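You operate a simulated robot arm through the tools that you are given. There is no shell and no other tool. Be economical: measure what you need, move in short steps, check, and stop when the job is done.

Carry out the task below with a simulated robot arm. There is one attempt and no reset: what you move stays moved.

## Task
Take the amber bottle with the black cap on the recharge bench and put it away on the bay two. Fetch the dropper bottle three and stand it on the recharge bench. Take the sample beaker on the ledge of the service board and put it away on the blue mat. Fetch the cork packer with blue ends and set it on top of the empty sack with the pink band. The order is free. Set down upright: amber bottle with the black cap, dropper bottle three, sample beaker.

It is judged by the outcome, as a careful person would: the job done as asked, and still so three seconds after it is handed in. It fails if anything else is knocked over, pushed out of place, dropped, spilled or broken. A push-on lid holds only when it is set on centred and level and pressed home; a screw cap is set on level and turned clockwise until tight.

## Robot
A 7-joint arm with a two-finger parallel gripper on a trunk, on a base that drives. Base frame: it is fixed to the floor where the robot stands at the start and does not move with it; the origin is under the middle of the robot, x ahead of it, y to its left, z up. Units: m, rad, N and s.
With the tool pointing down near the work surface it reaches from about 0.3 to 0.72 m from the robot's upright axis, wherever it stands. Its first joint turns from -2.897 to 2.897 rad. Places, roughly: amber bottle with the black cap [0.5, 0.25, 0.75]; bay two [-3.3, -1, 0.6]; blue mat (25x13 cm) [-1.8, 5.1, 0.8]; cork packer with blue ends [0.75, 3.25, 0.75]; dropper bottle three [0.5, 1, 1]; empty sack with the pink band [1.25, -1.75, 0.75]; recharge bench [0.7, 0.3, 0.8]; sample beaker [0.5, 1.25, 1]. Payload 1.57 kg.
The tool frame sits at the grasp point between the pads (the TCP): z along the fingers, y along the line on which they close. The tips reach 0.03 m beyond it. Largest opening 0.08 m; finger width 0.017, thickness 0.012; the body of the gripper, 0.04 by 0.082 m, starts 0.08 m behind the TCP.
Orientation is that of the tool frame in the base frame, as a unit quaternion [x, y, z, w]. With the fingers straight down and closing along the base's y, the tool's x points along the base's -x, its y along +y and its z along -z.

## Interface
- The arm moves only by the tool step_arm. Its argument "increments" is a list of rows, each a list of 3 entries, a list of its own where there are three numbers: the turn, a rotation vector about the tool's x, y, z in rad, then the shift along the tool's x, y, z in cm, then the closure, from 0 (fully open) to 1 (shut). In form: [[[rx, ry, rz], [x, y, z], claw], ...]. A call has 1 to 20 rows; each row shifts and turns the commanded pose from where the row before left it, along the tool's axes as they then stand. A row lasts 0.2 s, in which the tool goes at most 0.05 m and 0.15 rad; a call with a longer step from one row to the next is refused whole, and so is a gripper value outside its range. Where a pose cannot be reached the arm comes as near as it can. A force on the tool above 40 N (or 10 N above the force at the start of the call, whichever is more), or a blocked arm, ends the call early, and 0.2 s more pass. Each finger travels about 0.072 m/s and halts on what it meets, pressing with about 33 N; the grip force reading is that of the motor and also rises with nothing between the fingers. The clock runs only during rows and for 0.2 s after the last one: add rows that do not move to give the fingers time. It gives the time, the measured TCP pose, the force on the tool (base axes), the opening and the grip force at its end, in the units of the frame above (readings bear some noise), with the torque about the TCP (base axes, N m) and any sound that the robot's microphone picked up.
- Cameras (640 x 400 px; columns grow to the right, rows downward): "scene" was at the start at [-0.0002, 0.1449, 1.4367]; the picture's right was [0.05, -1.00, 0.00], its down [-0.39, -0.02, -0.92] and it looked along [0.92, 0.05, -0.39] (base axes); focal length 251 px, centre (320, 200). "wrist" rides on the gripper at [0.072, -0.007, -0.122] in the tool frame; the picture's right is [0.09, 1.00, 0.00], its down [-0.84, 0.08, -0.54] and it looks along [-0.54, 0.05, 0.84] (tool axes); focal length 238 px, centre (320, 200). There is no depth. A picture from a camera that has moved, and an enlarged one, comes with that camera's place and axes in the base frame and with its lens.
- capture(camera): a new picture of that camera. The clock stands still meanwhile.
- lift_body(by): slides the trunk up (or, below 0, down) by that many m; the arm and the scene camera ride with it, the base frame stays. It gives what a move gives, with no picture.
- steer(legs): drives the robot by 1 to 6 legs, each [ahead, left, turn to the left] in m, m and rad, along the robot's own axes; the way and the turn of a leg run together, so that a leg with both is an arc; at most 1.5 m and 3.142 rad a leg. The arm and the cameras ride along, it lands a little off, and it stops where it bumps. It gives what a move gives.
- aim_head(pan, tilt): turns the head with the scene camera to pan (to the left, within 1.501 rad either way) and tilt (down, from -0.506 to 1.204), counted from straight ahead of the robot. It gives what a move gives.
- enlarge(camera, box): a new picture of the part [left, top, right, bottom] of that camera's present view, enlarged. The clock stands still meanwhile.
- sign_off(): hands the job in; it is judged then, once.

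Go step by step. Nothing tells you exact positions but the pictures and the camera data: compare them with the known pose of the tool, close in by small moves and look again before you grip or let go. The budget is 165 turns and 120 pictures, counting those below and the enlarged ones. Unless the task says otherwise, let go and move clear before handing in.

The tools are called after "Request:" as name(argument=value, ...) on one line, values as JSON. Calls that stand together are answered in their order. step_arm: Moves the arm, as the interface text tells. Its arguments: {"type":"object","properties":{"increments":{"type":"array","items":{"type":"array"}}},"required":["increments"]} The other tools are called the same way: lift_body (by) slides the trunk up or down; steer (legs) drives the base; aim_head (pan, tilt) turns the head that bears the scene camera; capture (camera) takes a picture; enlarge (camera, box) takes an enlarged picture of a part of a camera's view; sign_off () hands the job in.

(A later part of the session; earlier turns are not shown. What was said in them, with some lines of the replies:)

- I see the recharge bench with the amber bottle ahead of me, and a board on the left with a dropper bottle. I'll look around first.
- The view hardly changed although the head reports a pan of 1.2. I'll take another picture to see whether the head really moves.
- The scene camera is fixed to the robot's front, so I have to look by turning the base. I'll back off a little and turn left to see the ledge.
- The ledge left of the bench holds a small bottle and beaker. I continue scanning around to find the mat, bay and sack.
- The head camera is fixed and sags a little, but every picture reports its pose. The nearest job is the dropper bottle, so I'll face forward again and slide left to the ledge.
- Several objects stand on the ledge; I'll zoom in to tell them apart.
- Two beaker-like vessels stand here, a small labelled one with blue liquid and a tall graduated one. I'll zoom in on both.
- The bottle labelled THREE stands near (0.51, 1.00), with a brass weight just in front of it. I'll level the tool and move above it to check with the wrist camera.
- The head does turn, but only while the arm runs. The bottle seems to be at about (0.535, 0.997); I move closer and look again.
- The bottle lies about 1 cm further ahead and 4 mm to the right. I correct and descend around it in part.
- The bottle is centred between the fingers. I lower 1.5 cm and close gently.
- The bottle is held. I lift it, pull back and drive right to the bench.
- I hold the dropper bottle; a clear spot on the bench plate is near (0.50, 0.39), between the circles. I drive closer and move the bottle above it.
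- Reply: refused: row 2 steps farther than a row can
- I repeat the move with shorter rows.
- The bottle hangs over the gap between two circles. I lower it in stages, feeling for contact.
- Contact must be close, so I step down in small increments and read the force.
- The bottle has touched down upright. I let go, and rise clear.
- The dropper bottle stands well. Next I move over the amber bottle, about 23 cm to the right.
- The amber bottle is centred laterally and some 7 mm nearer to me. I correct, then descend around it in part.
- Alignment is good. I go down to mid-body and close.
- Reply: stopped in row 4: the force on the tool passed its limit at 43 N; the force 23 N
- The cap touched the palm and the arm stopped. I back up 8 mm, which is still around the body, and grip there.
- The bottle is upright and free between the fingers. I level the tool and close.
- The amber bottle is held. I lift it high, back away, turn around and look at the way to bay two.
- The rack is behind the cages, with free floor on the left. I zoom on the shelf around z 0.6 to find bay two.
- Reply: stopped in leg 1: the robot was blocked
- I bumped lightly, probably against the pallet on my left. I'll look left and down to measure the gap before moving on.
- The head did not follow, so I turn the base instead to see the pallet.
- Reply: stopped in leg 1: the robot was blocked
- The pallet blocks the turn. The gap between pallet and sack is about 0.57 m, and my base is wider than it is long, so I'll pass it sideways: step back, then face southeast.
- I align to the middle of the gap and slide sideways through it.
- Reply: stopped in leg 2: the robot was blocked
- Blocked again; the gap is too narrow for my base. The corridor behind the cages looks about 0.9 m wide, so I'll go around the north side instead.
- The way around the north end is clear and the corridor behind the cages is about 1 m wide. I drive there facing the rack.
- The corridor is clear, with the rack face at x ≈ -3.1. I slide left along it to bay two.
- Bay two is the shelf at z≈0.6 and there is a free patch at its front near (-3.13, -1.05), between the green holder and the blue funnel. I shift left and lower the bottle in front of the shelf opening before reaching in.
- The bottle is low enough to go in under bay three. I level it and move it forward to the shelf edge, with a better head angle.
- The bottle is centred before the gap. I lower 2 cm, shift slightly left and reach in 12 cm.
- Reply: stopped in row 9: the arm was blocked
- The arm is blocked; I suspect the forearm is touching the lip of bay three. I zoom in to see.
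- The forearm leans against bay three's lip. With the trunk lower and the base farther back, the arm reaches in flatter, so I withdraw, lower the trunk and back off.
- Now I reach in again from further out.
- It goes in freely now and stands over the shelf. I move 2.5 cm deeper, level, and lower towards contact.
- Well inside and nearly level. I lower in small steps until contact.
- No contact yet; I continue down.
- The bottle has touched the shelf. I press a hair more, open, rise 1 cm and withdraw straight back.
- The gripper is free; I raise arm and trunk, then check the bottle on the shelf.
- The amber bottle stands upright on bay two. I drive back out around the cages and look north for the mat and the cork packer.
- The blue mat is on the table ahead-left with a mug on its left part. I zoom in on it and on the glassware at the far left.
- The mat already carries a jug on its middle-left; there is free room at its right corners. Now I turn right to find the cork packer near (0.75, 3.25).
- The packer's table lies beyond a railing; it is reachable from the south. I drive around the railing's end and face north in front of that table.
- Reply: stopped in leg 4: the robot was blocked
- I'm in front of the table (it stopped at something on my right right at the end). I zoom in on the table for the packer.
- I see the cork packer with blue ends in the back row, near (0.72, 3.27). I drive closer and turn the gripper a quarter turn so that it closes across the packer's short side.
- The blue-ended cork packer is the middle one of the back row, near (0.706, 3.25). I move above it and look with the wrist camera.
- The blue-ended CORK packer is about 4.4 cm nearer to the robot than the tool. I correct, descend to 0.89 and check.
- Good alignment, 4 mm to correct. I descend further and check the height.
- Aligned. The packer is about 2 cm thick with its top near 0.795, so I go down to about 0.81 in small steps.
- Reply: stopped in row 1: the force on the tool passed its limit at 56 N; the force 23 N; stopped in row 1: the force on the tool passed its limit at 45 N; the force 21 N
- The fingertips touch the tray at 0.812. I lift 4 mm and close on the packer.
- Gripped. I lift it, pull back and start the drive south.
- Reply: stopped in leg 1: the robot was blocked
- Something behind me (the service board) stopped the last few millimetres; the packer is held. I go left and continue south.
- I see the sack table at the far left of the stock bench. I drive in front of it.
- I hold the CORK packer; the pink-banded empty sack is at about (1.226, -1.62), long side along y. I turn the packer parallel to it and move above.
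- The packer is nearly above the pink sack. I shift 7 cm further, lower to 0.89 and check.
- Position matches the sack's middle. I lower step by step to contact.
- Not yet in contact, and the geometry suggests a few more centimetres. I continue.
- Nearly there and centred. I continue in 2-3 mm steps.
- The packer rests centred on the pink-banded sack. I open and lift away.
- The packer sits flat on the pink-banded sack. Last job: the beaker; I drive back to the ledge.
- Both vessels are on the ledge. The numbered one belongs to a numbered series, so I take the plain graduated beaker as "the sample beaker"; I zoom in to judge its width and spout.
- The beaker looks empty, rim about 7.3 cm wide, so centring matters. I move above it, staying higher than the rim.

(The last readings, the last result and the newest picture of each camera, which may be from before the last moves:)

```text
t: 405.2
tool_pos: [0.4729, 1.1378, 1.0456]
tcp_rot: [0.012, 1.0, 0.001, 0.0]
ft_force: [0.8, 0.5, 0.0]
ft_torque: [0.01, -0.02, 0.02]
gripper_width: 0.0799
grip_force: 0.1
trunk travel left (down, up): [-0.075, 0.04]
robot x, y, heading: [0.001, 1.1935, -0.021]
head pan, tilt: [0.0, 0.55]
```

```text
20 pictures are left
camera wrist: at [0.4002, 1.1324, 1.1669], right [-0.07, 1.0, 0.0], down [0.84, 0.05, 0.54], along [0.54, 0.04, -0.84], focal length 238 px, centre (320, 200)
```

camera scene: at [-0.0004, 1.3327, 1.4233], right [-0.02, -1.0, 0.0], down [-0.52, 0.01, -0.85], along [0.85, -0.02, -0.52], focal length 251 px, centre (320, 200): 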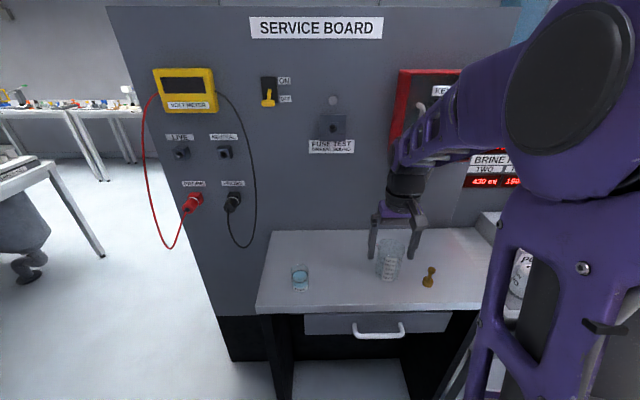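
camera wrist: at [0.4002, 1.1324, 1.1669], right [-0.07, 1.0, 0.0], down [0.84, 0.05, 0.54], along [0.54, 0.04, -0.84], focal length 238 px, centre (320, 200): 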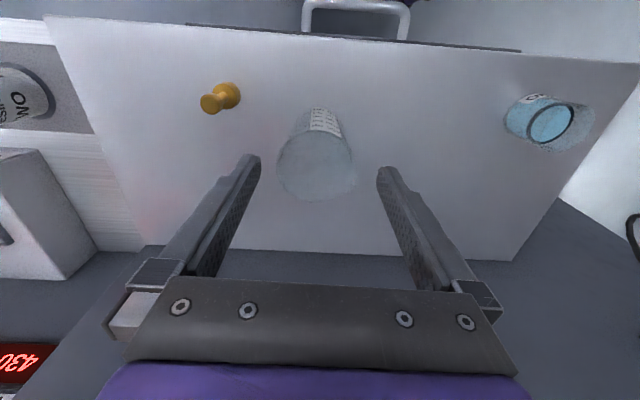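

The beaker seems about 2 cm farther and slightly to the right. I shift and lower a little to reduce the parallax.

Request:
step_arm(increments=[[[0, 0, 0], [-1.8, -0.7, 0], 0], [[0, 0, 0], [0, 0, 2], 0], [[0, 0, 0], [0, 0, 0], 0]])

Request:
enlarge(camera="wrist", box=[220, 80, 420, 240])

```text
t: 406.0
tool_pos: [0.4913, 1.1296, 1.0261]
tcp_rot: [0.012, 1.0, 0.002, -0.001]
ft_force: [0.6, 0.5, 0.4]
ft_torque: [0.02, 0.01, -0.02]
gripper_width: 0.0798
grip_force: 0.0
trunk travel left (down, up): [-0.075, 0.04]
robot x, y, heading: [0.0004, 1.1939, -0.021]
head pan, tilt: [0.0, 0.55]
```

```text
2.50 times, centred on (320, 160) of wrist
camera zoom: at [0.4178, 1.1243, 1.1471], right [-0.07, 1.0, 0.0], down [0.84, 0.05, 0.54], along [0.54, 0.04, -0.84], focal length 596 px, centre (320, 300)
```

zoom: 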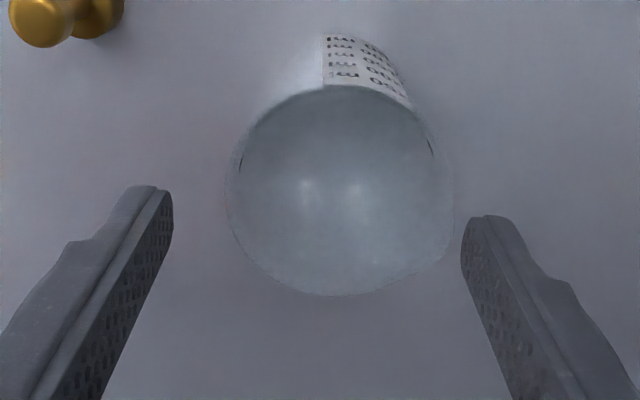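

Nearly centred; the beaker is about 5 mm to the left. I correct and lower until the tips are just at rim height, then look again.

Request:
step_arm(increments=[[[0, 0, 0], [0, 0.5, 0], 0], [[0, 0, 0], [-0.1, 0, 2], 0], [[0, 0, 0], [0, 0, 1], 0], [[0, 0, 0], [0, 0, 0], 0]])

Request:
capture(camera="wrist")

```text
t: 407.0
tool_pos: [0.4922, 1.1337, 0.9938]
tcp_rot: [0.013, 1.0, 0.001, -0.001]
ft_force: [0.3, -0.1, 0.4]
ft_torque: [-0.01, 0.0, -0.02]
gripper_width: 0.0802
grip_force: 0.1
trunk travel left (down, up): [-0.075, 0.04]
robot x, y, heading: [0.003, 1.1958, -0.019]
head pan, tilt: [0.0, 0.55]
```

```text
18 pictures are left
camera wrist: at [0.4191, 1.1301, 1.1159], right [-0.07, 1.0, 0.0], down [0.84, 0.05, 0.54], along [0.54, 0.04, -0.84], focal length 238 px, centre (320, 200)
```

wrist: 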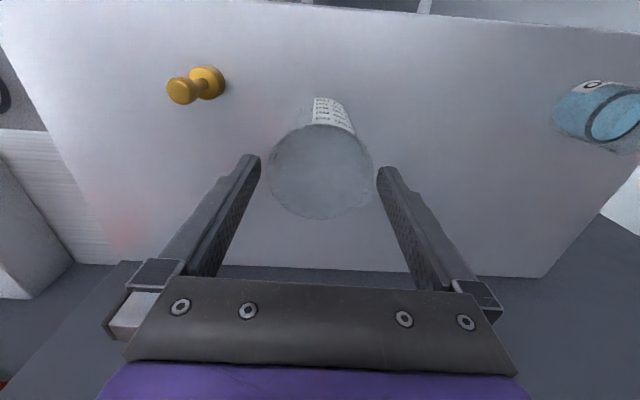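

Well centred with a few millimetres on each side. I descend slowly around it.

Request:
step_arm(increments=[[[0, 0, 0], [0.3, 0, 0.7], 0], [[0, 0, 0], [0, 0, 1], 0], [[0, 0, 0], [0, 0, 1], 0], [[0, 0, 0], [0, 0, 1], 0], [[0, 0, 0], [0, 0, 1], 0], [[0, 0, 0], [0, 0, 1], 0], [[0, 0, 0], [0, 0, 1], 0], [[0, 0, 0], [0, 0, 0], 0]])

Request:
capture(camera="wrist")

```text
t: 408.8
tool_pos: [0.4886, 1.1339, 0.9283]
tcp_rot: [0.012, 1.0, 0.002, 0.001]
ft_force: [-0.2, -0.3, 0.1]
ft_torque: [-0.02, 0.0, 0.05]
gripper_width: 0.0801
grip_force: 0.1
trunk travel left (down, up): [-0.075, 0.04]
robot x, y, heading: [-0.0018, 1.1947, -0.021]
head pan, tilt: [0.0, 0.55]
```

```text
17 pictures are left
camera wrist: at [0.4162, 1.1307, 1.0495], right [-0.07, 1.0, 0.0], down [0.84, 0.05, 0.54], along [0.54, 0.04, -0.84], focal length 238 px, centre (320, 200)
```

wrist: 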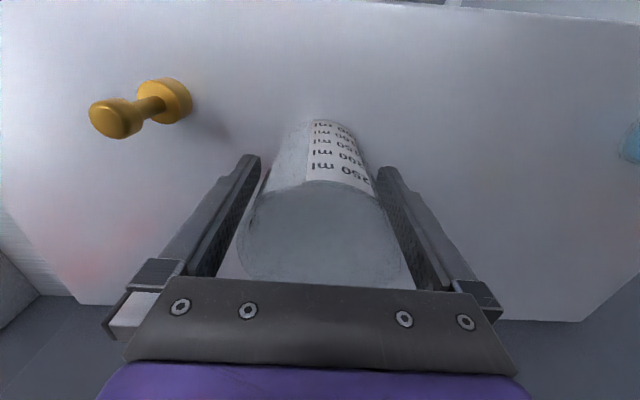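

The fingers straddle the beaker. I close gently.

Request:
step_arm(increments=[[[0, 0, 0], [0, 0, 0], 0.08], [[0, 0, 0], [0, 0, 0], 0.16], [[0, 0, 0], [0, 0, 0], 0.24], [[0, 0, 0], [0, 0, 0], 0.32], [[0, 0, 0], [0, 0, 0], 0.32]])

Request:
step_arm(increments=[[[0, 0, 0], [0, 0, -1], 0.32], [[0, 0, 0], [0, 0, -2], 0.32], [[0, 0, 0], [0, 0, -3], 0.32], [[0, 0, 0], [0, 0, 0], 0.32]])

Request:
capture(camera="wrist")

```text
t: 410.0
tool_pos: [0.4889, 1.1357, 0.9282]
tcp_rot: [0.012, 1.0, 0.002, 0.0]
ft_force: [0.8, -0.9, -0.4]
ft_torque: [0.01, 0.0, 0.02]
gripper_width: 0.0701
grip_force: 32.5
trunk travel left (down, up): [-0.075, 0.04]
robot x, y, heading: [-0.0006, 1.1944, -0.024]
head pan, tilt: [0.0, 0.55]
```

```text
t: 411.0
tool_pos: [0.4899, 1.1358, 0.9889]
tcp_rot: [0.012, 1.0, 0.002, 0.0]
ft_force: [0.5, 0.1, 0.1]
ft_torque: [-0.02, 0.0, -0.01]
gripper_width: 0.0696
grip_force: 32.9
trunk travel left (down, up): [-0.075, 0.04]
robot x, y, heading: [0.0007, 1.1952, -0.021]
head pan, tilt: [0.0, 0.55]
```

```text
16 pictures are left
camera wrist: at [0.4163, 1.1309, 1.1101], right [-0.07, 1.0, 0.0], down [0.84, 0.05, 0.54], along [0.54, 0.04, -0.84], focal length 238 px, centre (320, 200)
```

wrist: 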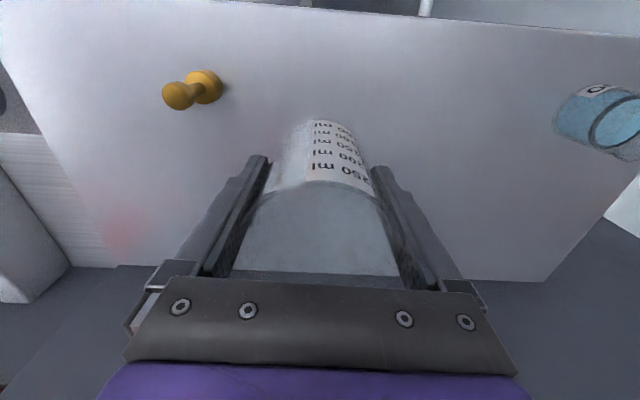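

The beaker is held upright. I raise it, retract and drive north to inspect the mat table from its east side.

Request:
step_arm(increments=[[[0, 0, 0], [2, 0, -3], 0.32], [[0, 0, 0], [3, 1, -2], 0.32], [[0, 0, 0], [3, 1, -1], 0.32], [[0, 0, 0], [2, 1, 0], 0.32], [[0, 0, 0], [0, 0, 0], 0.32]])

Request:
steer(legs=[[-0.55, 0, 0.02], [0, 0.5, 0], [0, 1.5, 0], [0, 1.5, 0], [0, 0.4, 0], [0, 0, 2.9]])

Request:
capture(camera="scene")

```text
t: 412.2
tool_pos: [0.3896, 1.167, 1.0487]
tcp_rot: [0.012, 1.0, 0.002, 0.0]
ft_force: [-0.8, 0.6, -0.8]
ft_torque: [0.04, 0.0, 0.0]
gripper_width: 0.0698
grip_force: 33.4
trunk travel left (down, up): [-0.075, 0.04]
robot x, y, heading: [0.002, 1.1938, -0.023]
head pan, tilt: [0.0, 0.55]
```

```text
t: 459.6
tool_pos: [-0.9109, 5.2106, 1.0484]
tcp_rot: [0.993, -0.118, 0.0, 0.002]
ft_force: [-1.2, 0.2, -0.8]
ft_torque: [0.01, 0.0, 0.05]
gripper_width: 0.0699
grip_force: 33.0
trunk travel left (down, up): [-0.075, 0.04]
robot x, y, heading: [-0.5323, 5.1053, 2.909]
head pan, tilt: [0.0, 0.55]
```

```text
15 pictures are left
camera scene: at [-0.5687, 4.9677, 1.4233], right [0.23, 0.97, 0.0], down [0.51, -0.12, -0.85], along [-0.83, 0.2, -0.52], focal length 251 px, centre (320, 200)
```

scene: 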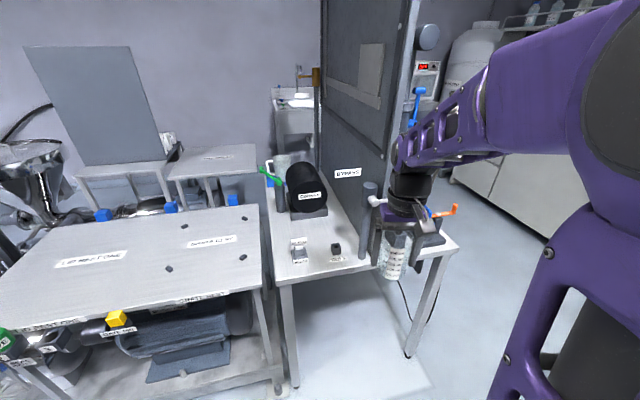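

The mat lies at the table's far west end, out of reach from here; its west end seems open. I go north around the panel to look.

Request:
steer(legs=[[0, 0, -1.338], [1.2, 0, 0], [0, 0, 1.75]])

Request:
capture(camera="scene")

```text
t: 473.4
tool_pos: [-0.9244, 6.2593, 1.0479]
tcp_rot: [0.997, 0.082, 0.001, 0.002]
ft_force: [0.4, -0.1, -1.4]
ft_torque: [0.03, -0.01, 0.03]
gripper_width: 0.0697
grip_force: 33.1
trunk travel left (down, up): [-0.075, 0.04]
robot x, y, heading: [-0.5315, 6.3078, -2.97]
head pan, tilt: [0.0, 0.55]
```

```text
14 pictures are left
camera scene: at [-0.5134, 6.1706, 1.4233], right [-0.17, 0.99, 0.0], down [0.52, 0.09, -0.85], along [-0.84, -0.14, -0.52], focal length 251 px, centre (320, 200)
```

scene: 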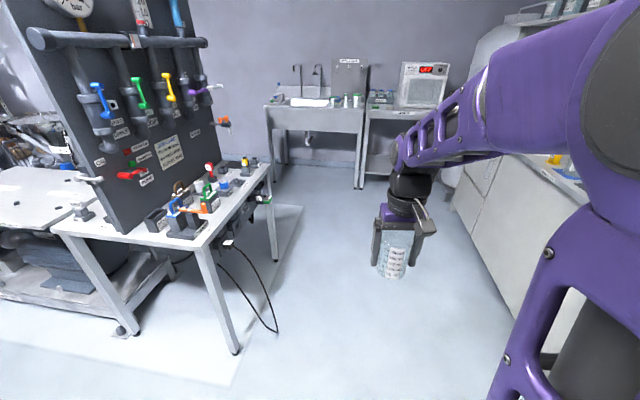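

The way west is clear. I go there and look south along the table's west end.

Request:
steer(legs=[[0, 0, -0.17], [1.5, 0, 0], [0.45, 0, 0], [0, 0, 1.9]])

Request:
capture(camera="scene")

```text
t: 488.6
tool_pos: [-2.3816, 5.9271, 1.0496]
tcp_rot: [0.589, 0.808, 0.0, 0.001]
ft_force: [0.0, 0.6, -1.2]
ft_torque: [0.01, 0.0, 0.01]
gripper_width: 0.0698
grip_force: 33.3
trunk travel left (down, up): [-0.075, 0.04]
robot x, y, heading: [-2.4861, 6.3059, -1.256]
head pan, tilt: [0.0, 0.55]
```

```text
13 pictures are left
camera scene: at [-2.3554, 6.3482, 1.4233], right [-0.95, -0.31, 0.0], down [-0.16, 0.5, -0.85], along [0.26, -0.81, -0.52], focal length 251 px, centre (320, 200)
```

scene: 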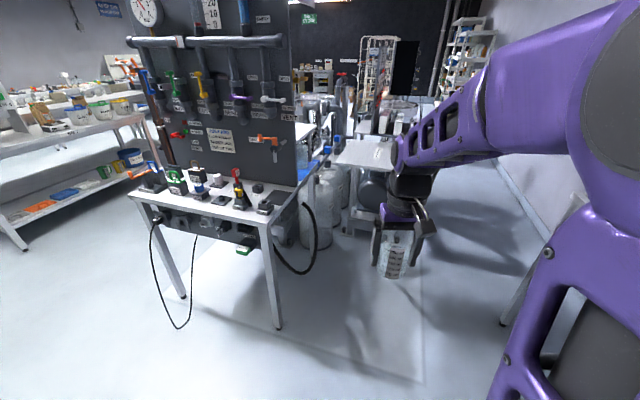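

Open floor there. I face east and slide right to stand before the mat at the table's west end.

Request:
steer(legs=[[0, 0, 1.256], [0, -1.12, 0]])

Request:
capture(camera="scene")

Request:
capture(camera="wrist")

```text
t: 502.9
tool_pos: [-2.0945, 5.154, 1.0469]
tcp_rot: [0.001, 1.0, 0.002, 0.0]
ft_force: [0.1, 0.2, -1.5]
ft_torque: [0.01, -0.01, 0.01]
gripper_width: 0.0697
grip_force: 32.7
trunk travel left (down, up): [-0.075, 0.04]
robot x, y, heading: [-2.4831, 5.1731, -0.0]
head pan, tilt: [0.0, 0.55]
```

```text
12 pictures are left
camera scene: at [-2.4885, 5.3105, 1.4233], right [0.0, -1.0, 0.0], down [-0.52, 0.0, -0.85], along [0.85, 0.0, -0.52], focal length 251 px, centre (320, 200)
```

scene: 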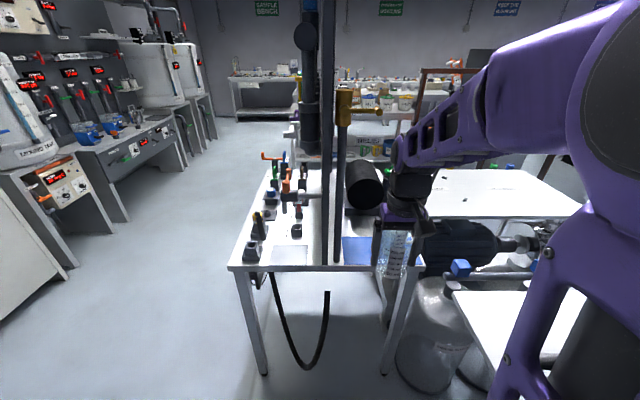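

```text
11 pictures are left
camera wrist: at [-2.1674, 5.1474, 1.1699], right [-0.09, 1.0, 0.0], down [0.84, 0.07, 0.54], along [0.54, 0.05, -0.84], focal length 238 px, centre (320, 200)
```

wrist: 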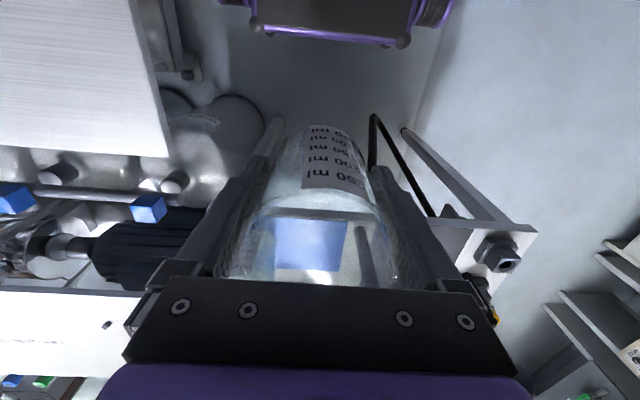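

The mat is just right of the panel; the gripper hides part of it. I zoom in to see the jug's place.

Request:
enlarge(camera="scene", box=[310, 170, 450, 290])

```text
3.33 times, centred on (380, 230) of scene
camera zoom: at [-2.4885, 5.3105, 1.4233], right [0.0, -1.0, 0.0], down [-0.52, 0.0, -0.85], along [0.85, 0.0, -0.52], focal length 835 px, centre (120, 100)
```

zoom: 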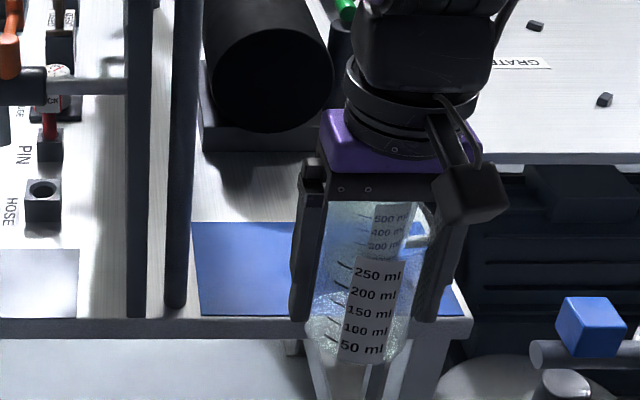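

The free part of the mat is its left (north) half, about (-1.81, 5.165), with the jug to the south and a pipe at the panel. I shift the base slightly south and bring the beaker near, keeping it high.

Request:
steer(legs=[[0, -0.08, 0]])

Request:
step_arm(increments=[[[0, 0, 0], [-2.5, 2, 0], 0.32], [[0, 0, 0], [-3.5, 2, 0], 0.32], [[0, 0, 0], [-3.5, 2, 0], 0.32], [[0, 0, 0], [-3, 2, 0], 0.32], [[0, 0, 0], [-3, 1.2, 0], 0.32], [[0, 0, 0], [0, 0, 0], 0.32]])

Request:
capture(camera="wrist")

Request:
enlarge(camera="scene", box=[270, 150, 430, 290])

```text
t: 504.4
tool_pos: [-2.0948, 5.0728, 1.048]
tcp_rot: [0.001, 1.0, 0.002, 0.0]
ft_force: [0.2, -0.3, -0.6]
ft_torque: [0.0, -0.02, 0.0]
gripper_width: 0.0694
grip_force: 32.8
trunk travel left (down, up): [-0.075, 0.04]
robot x, y, heading: [-2.485, 5.0916, -0.002]
head pan, tilt: [0.0, 0.55]
```

```text
t: 505.8
tool_pos: [-1.9414, 5.1638, 1.0489]
tcp_rot: [0.003, 1.0, 0.002, 0.001]
ft_force: [-0.2, 0.3, -1.1]
ft_torque: [0.02, 0.01, 0.0]
gripper_width: 0.0697
grip_force: 32.9
trunk travel left (down, up): [-0.075, 0.04]
robot x, y, heading: [-2.4834, 5.0928, -0.001]
head pan, tilt: [0.0, 0.55]
```

```text
9 pictures are left
camera wrist: at [-2.0147, 5.1581, 1.1713], right [-0.09, 1.0, 0.0], down [0.84, 0.07, 0.54], along [0.54, 0.05, -0.84], focal length 238 px, centre (320, 200)
```

wrist: 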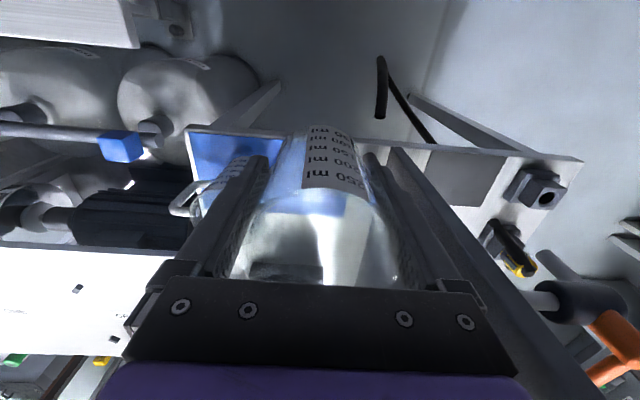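

```text
2.86 times, centred on (350, 220) of scene
camera zoom: at [-2.4907, 5.2294, 1.4234], right [0.0, -1.0, 0.0], down [-0.52, 0.0, -0.85], along [0.85, 0.0, -0.52], focal length 716 px, centre (234, 143)
```

zoom: 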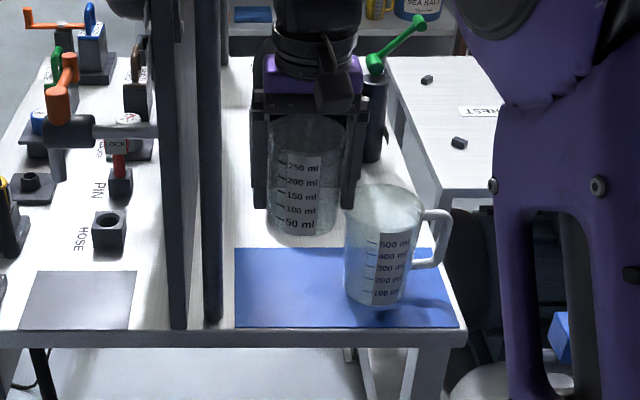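

Now I see it clearly: mat x -1.886…-1.743, y 4.965…5.228, jug's left edge at y≈5.098. I aim for (-1.815, 5.170) and lower part way.

Request:
step_arm(increments=[[[0, 0, 0], [-3.5, 0.6, 0], 0.32], [[0, 0, 0], [-3.5, 0, 0], 0.32], [[0, 0, 0], [-3.5, 0, 0], 0.32], [[0, 0, 0], [-2.1, 0, 0], 0.32], [[0, 0, 0], [0, 0, 3], 0.32], [[0, 0, 0], [0, 0, 3], 0.32], [[0, 0, 0], [0, 0, 3], 0.32], [[0, 0, 0], [0, 0, 3], 0.32], [[0, 0, 0], [0, 0, 0], 0.32]])

Request:
enlarge(camera="scene", box=[270, 150, 430, 290])

```text
t: 507.8
tool_pos: [-1.8145, 5.1702, 0.9281]
tcp_rot: [0.001, 1.0, 0.002, 0.0]
ft_force: [-0.2, -0.2, -1.0]
ft_torque: [0.0, -0.02, 0.01]
gripper_width: 0.0693
grip_force: 32.9
trunk travel left (down, up): [-0.075, 0.04]
robot x, y, heading: [-2.4853, 5.0913, 0.005]
head pan, tilt: [0.0, 0.55]
```

```text
2.86 times, centred on (350, 220) of scene
camera zoom: at [-2.4884, 5.2302, 1.4233], right [0.0, -1.0, 0.0], down [-0.52, 0.0, -0.85], along [0.85, 0.0, -0.52], focal length 716 px, centre (234, 143)
```

zoom: 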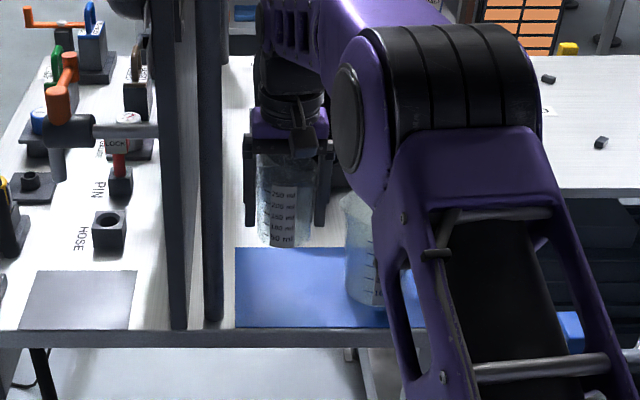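

Lateral clearance is fine on both sides. I keep lowering, feeling for the mat.

Request:
step_arm(increments=[[[0, 0, 0], [0, 0, 1.5], 0.32], [[0, 0, 0], [0, 0, 1.5], 0.32], [[0, 0, 0], [0, 0, 1], 0.32], [[0, 0, 0], [0, 0, 0], 0.32]])

Request:
step_arm(increments=[[[0, 0, 0], [0, 0, 0.3], 0.32], [[0, 0, 0], [0, 0, 0.3], 0.32]])

Request:
step_arm(increments=[[[0, 0, 0], [0, 0, 0.3], 0.32], [[0, 0, 0], [0, 0, 0.2], 0.32]])

Request:
step_arm(increments=[[[0, 0, 0], [0, 0, 0.2], 0.32], [[0, 0, 0], [0, 0, 0.2], 0.32]])

```text
t: 508.8
tool_pos: [-1.8134, 5.1716, 0.8888]
tcp_rot: [0.002, 1.0, 0.002, -0.001]
ft_force: [0.8, -0.3, -0.5]
ft_torque: [-0.02, 0.03, 0.01]
gripper_width: 0.0692
grip_force: 32.9
trunk travel left (down, up): [-0.075, 0.04]
robot x, y, heading: [-2.4857, 5.0911, -0.003]
head pan, tilt: [0.0, 0.55]
```

```text
t: 509.4
tool_pos: [-1.8132, 5.1707, 0.8822]
tcp_rot: [0.002, 1.0, 0.001, 0.0]
ft_force: [-0.1, -0.3, -0.7]
ft_torque: [0.02, 0.04, 0.0]
gripper_width: 0.0692
grip_force: 32.4
trunk travel left (down, up): [-0.075, 0.04]
robot x, y, heading: [-2.4865, 5.0913, -0.0]
head pan, tilt: [0.0, 0.55]
```

```text
t: 510.0
tool_pos: [-1.8124, 5.1699, 0.877]
tcp_rot: [0.002, 1.0, 0.003, -0.001]
ft_force: [0.0, 0.3, -0.5]
ft_torque: [0.01, -0.01, 0.0]
gripper_width: 0.0695
grip_force: 33.2
trunk travel left (down, up): [-0.075, 0.04]
robot x, y, heading: [-2.4903, 5.0904, 0.002]
head pan, tilt: [0.0, 0.55]
```

```text
t: 510.6
tool_pos: [-1.8128, 5.17, 0.8733]
tcp_rot: [0.002, 1.0, 0.001, 0.0]
ft_force: [-0.1, -0.3, -2.0]
ft_torque: [0.01, 0.04, 0.0]
gripper_width: 0.0692
grip_force: 33.1
trunk travel left (down, up): [-0.075, 0.04]
robot x, y, heading: [-2.4867, 5.0954, -0.002]
head pan, tilt: [0.0, 0.55]
```

Request:
step_arm(increments=[[[0, 0, 0], [0, 0, 0.2], 0.32], [[0, 0, 0], [0, 0, 0.2], 0.32]])

Request:
step_arm(increments=[[[0, 0, 0], [0, 0, 0.2], 0.32], [[0, 0, 0], [0, 0, 0.2], 0.32]])

Request:
step_arm(increments=[[[0, 0, 0], [0, 0, 0.2], 0.32], [[0, 0, 0], [0, 0, 0.1], 0.32]])

Request:
enlarge(camera="scene", box=[310, 180, 370, 240])

```text
t: 511.2
tool_pos: [-1.8135, 5.1699, 0.8695]
tcp_rot: [0.002, 1.0, 0.002, 0.0]
ft_force: [0.1, -0.3, -0.6]
ft_torque: [-0.03, -0.01, -0.02]
gripper_width: 0.0692
grip_force: 33.1
trunk travel left (down, up): [-0.075, 0.04]
robot x, y, heading: [-2.4842, 5.0921, -0.001]
head pan, tilt: [0.0, 0.55]
```

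```text
t: 511.8
tool_pos: [-1.8132, 5.1718, 0.8664]
tcp_rot: [0.002, 1.0, 0.002, 0.0]
ft_force: [-0.8, -0.8, -1.0]
ft_torque: [0.03, 0.01, 0.0]
gripper_width: 0.0695
grip_force: 33.3
trunk travel left (down, up): [-0.075, 0.04]
robot x, y, heading: [-2.4838, 5.0899, -0.001]
head pan, tilt: [0.0, 0.55]
```

```text
t: 512.4
tool_pos: [-1.8123, 5.1707, 0.8623]
tcp_rot: [0.001, 1.0, 0.002, 0.0]
ft_force: [-0.4, 0.3, -1.3]
ft_torque: [0.0, 0.0, -0.01]
gripper_width: 0.0692
grip_force: 33.1
trunk travel left (down, up): [-0.075, 0.04]
robot x, y, heading: [-2.4864, 5.0933, 0.002]
head pan, tilt: [0.0, 0.55]
```

```text
6.67 times, centred on (340, 210) of scene
camera zoom: at [-2.4884, 5.2302, 1.4233], right [0.0, -1.0, 0.0], down [-0.52, 0.0, -0.85], along [0.85, 0.0, -0.52], focal length 1671 px, centre (187, 133)
```

zoom: 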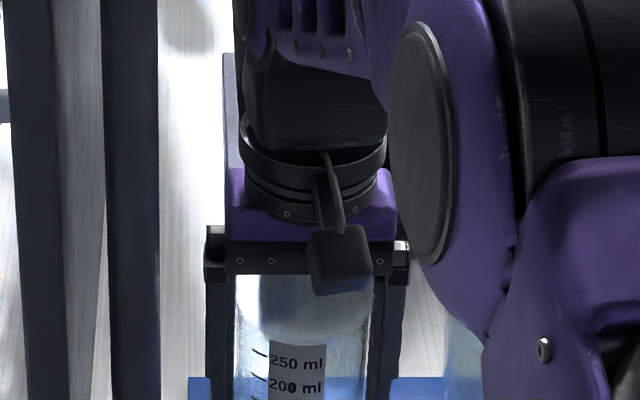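

No contact yet; I keep lowering.

Request:
step_arm(increments=[[[0, 0, 0], [0, 0, 0.2], 0.32], [[0, 0, 0], [0, 0, 0.2], 0.32]])

Request:
step_arm(increments=[[[0, 0, 0], [0, 0, 0.2], 0.32], [[0, 0, 0], [0, 0, 0.1], 0.32]])

Request:
step_arm(increments=[[[0, 0, 0], [0, 0, 0.2], 0.32], [[0, 0, 0], [0, 0, 0.1], 0.32]])

Request:
enlarge(camera="scene", box=[310, 200, 400, 270])

```text
t: 513.0
tool_pos: [-1.8139, 5.1702, 0.8588]
tcp_rot: [0.001, 1.0, 0.002, 0.001]
ft_force: [0.2, -0.5, -0.8]
ft_torque: [0.0, 0.01, 0.0]
gripper_width: 0.0693
grip_force: 33.1
trunk travel left (down, up): [-0.075, 0.04]
robot x, y, heading: [-2.4868, 5.0892, 0.005]
head pan, tilt: [0.0, 0.55]
```

```text
t: 513.6
tool_pos: [-1.8119, 5.1704, 0.8561]
tcp_rot: [0.002, 1.0, 0.003, 0.0]
ft_force: [-0.7, -1.2, -0.7]
ft_torque: [-0.02, 0.03, -0.03]
gripper_width: 0.0694
grip_force: 32.9
trunk travel left (down, up): [-0.075, 0.04]
robot x, y, heading: [-2.4872, 5.0949, -0.005]
head pan, tilt: [0.0, 0.55]
```

```text
t: 514.2
tool_pos: [-1.814, 5.17, 0.8516]
tcp_rot: [0.002, 1.0, 0.002, 0.0]
ft_force: [-0.5, 0.1, -0.8]
ft_torque: [0.02, 0.0, -0.06]
gripper_width: 0.0693
grip_force: 32.9
trunk travel left (down, up): [-0.075, 0.04]
robot x, y, heading: [-2.4872, 5.0918, 0.003]
head pan, tilt: [0.0, 0.55]
```

```text
5.71 times, centred on (355, 235) of scene
camera zoom: at [-2.4884, 5.2302, 1.4233], right [0.0, -1.0, 0.0], down [-0.52, 0.0, -0.85], along [0.85, 0.0, -0.52], focal length 1432 px, centre (120, 0)
```

zoom: 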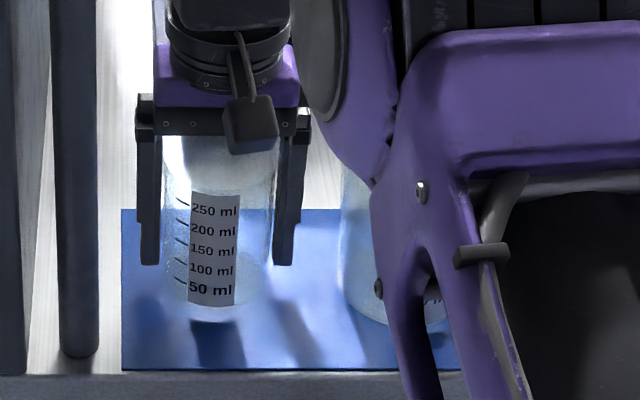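

A few millimetres remain by the geometry. Slowly on.

Request:
step_arm(increments=[[[0, 0, 0], [0, 0, 0.2], 0.32], [[0, 0, 0], [0, 0, 0.1], 0.32]])

Request:
step_arm(increments=[[[0, 0, 0], [0, 0, 0.2], 0.32], [[0, 0, 0], [0, 0, 0.1], 0.32]])

Request:
step_arm(increments=[[[0, 0, 0], [0, 0, 0.2], 0.32], [[0, 0, 0], [0, 0, 0.1], 0.32]])

```text
t: 514.8
tool_pos: [-1.8134, 5.1713, 0.8502]
tcp_rot: [0.002, 1.0, 0.002, 0.001]
ft_force: [-0.5, 0.3, 3.3]
ft_torque: [-0.11, 0.04, 0.02]
gripper_width: 0.0694
grip_force: 32.9
trunk travel left (down, up): [-0.075, 0.04]
robot x, y, heading: [-2.487, 5.0904, 0.001]
head pan, tilt: [0.0, 0.55]
```

```text
t: 515.4
tool_pos: [-1.8137, 5.171, 0.849]
tcp_rot: [0.002, 1.0, 0.002, 0.003]
ft_force: [-3.1, 0.3, 19.9]
ft_torque: [-0.1, 0.27, -0.06]
gripper_width: 0.0691
grip_force: 32.7
trunk travel left (down, up): [-0.075, 0.04]
robot x, y, heading: [-2.4854, 5.0893, 0.003]
head pan, tilt: [0.0, 0.55]
```

```text
t: 516.0
tool_pos: [-1.8125, 5.1712, 0.8456]
tcp_rot: [0.002, 1.0, 0.003, 0.003]
ft_force: [1.6, 1.1, 24.3]
ft_torque: [-0.09, -0.18, -0.15]
gripper_width: 0.0692
grip_force: 33.1
trunk travel left (down, up): [-0.075, 0.04]
robot x, y, heading: [-2.4835, 5.0896, -0.001]
head pan, tilt: [0.0, 0.55]
```

Contact is firm. I relieve the pressure, open, and rise straight up clear of the rim.

Request:
step_arm(increments=[[[0, 0, 0], [0, 0, -0.2], 0.32], [[0, 0, 0], [0, 0, 0], 0.2], [[0, 0, 0], [0, 0, 0], 0.1], [[0, 0, 0], [0, 0, 0], 0], [[0, 0, 0], [0, 0, 0], 0], [[0, 0, 0], [0, 0, -0.5], 0]])

Request:
capture(camera="wrist")

```text
t: 517.4
tool_pos: [-1.8134, 5.1709, 0.8506]
tcp_rot: [0.002, 1.0, 0.001, 0.0]
ft_force: [0.1, 0.3, -0.1]
ft_torque: [-0.03, 0.02, -0.01]
gripper_width: 0.0801
grip_force: 0.0
trunk travel left (down, up): [-0.075, 0.04]
robot x, y, heading: [-2.4879, 5.0886, -0.0]
head pan, tilt: [0.0, 0.55]
```

```text
4 pictures are left
camera wrist: at [-1.8862, 5.1647, 0.9726], right [-0.09, 1.0, 0.0], down [0.84, 0.07, 0.54], along [0.54, 0.05, -0.84], focal length 238 px, centre (320, 200)
```

wrist: 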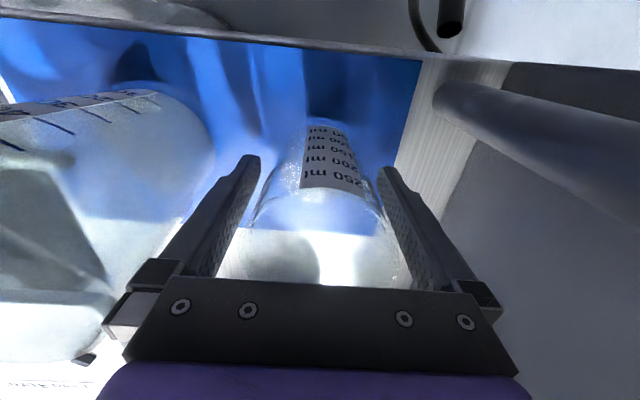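

The beaker stands upright on the mat, free between the fingers. I rise slowly and then pull back.

Request:
step_arm(increments=[[[0, 0, 0], [0, 0, -1], 0], [[0, 0, 0], [0, 0, -1.5], 0], [[0, 0, 0], [0, 0, -1.5], 0], [[0, 0, 0], [0, 0, -1.5], 0], [[0, 0, 0], [0, 0, -2], 0], [[0, 0, 0], [0, 0, -3], 0], [[0, 0, 0], [0, 0, -4], 0], [[0, 0, 0], [0, 0, -4], 0], [[0, 0, 0], [3, -0.5, 0], 0], [[0, 0, 0], [4, -1, 0], 0], [[0, 0, 0], [4, -1, 0], 0], [[0, 0, 0], [4, -1, 0], 0], [[0, 0, 0], [0, 0, 0], 0]])

Request:
steer(legs=[[-0.15, 0, 0]])

Request:
capture(camera="scene")

```text
t: 520.2
tool_pos: [-1.9647, 5.1359, 1.0359]
tcp_rot: [0.002, 1.0, 0.002, 0.001]
ft_force: [0.3, -0.2, -0.9]
ft_torque: [0.02, -0.04, 0.0]
gripper_width: 0.0802
grip_force: 0.0
trunk travel left (down, up): [-0.075, 0.04]
robot x, y, heading: [-2.4882, 5.0883, 0.001]
head pan, tilt: [0.0, 0.55]
```

```text
t: 521.5
tool_pos: [-2.1137, 5.1355, 1.0352]
tcp_rot: [0.002, 1.0, 0.002, 0.0]
ft_force: [-0.3, 0.2, 0.0]
ft_torque: [0.02, 0.01, -0.01]
gripper_width: 0.08
grip_force: 0.1
trunk travel left (down, up): [-0.075, 0.04]
robot x, y, heading: [-2.6321, 5.0918, 0.002]
head pan, tilt: [0.0, 0.55]
```

```text
3 pictures are left
camera scene: at [-2.638, 5.2302, 1.4233], right [0.0, -1.0, 0.0], down [-0.52, 0.0, -0.85], along [0.85, 0.0, -0.52], focal length 251 px, centre (320, 200)
```

scene: 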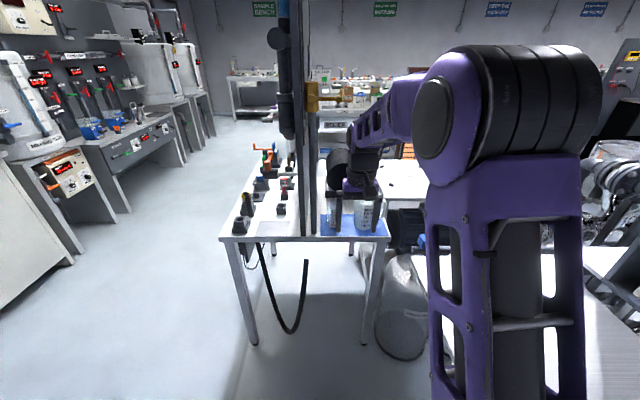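

Request:
enlarge(camera="scene", box=[300, 170, 400, 250])

```text
5.00 times, centred on (350, 210) of scene
camera zoom: at [-2.638, 5.2302, 1.4233], right [0.0, -1.0, 0.0], down [-0.52, 0.0, -0.85], along [0.85, 0.0, -0.52], focal length 1253 px, centre (170, 150)
```

zoom: 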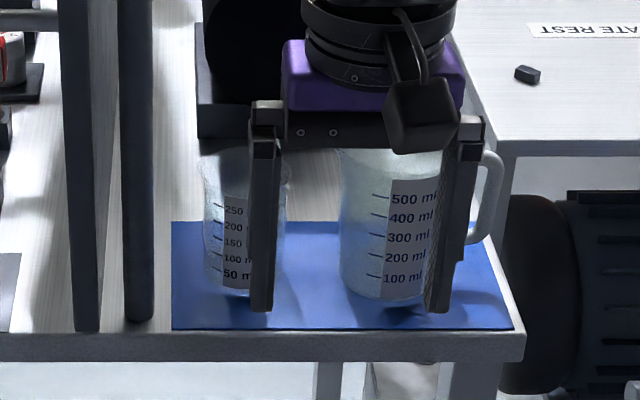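

The beaker stands upright on the blue mat beside the untouched jug, and the gripper is clear. All four items are in place, so I hand the job in.

Request:
sign_off()

```text
The job is handed in.
```

I moved all four items and handed the job in. One was a judgement call: the ledge held two beaker-like vessels, and I took the plain graduated one as "the sample beaker".

- **Amber bottle:** it stands upright near the front of bay two, between the green holder and the blue funnel.
- **Dropper bottle three:** it stands upright on the recharge bench.
- **Sample beaker:** it stands upright on the blue mat, beside the jug that was already there. The other vessel was small, held blue liquid and was labelled TWO; I left it on the ledge.
- **Cork packer with blue ends:** it lies flat, centred on the empty sack with the pink band.

While driving, the base bumped something a few times: the salt pallet area near the cages three times, and near the service board and packer table twice. While reaching into bay two, the forearm also pressed against what looked like the lip of bay three. I saw nothing moved or knocked over, but I did not go back to check those spots.
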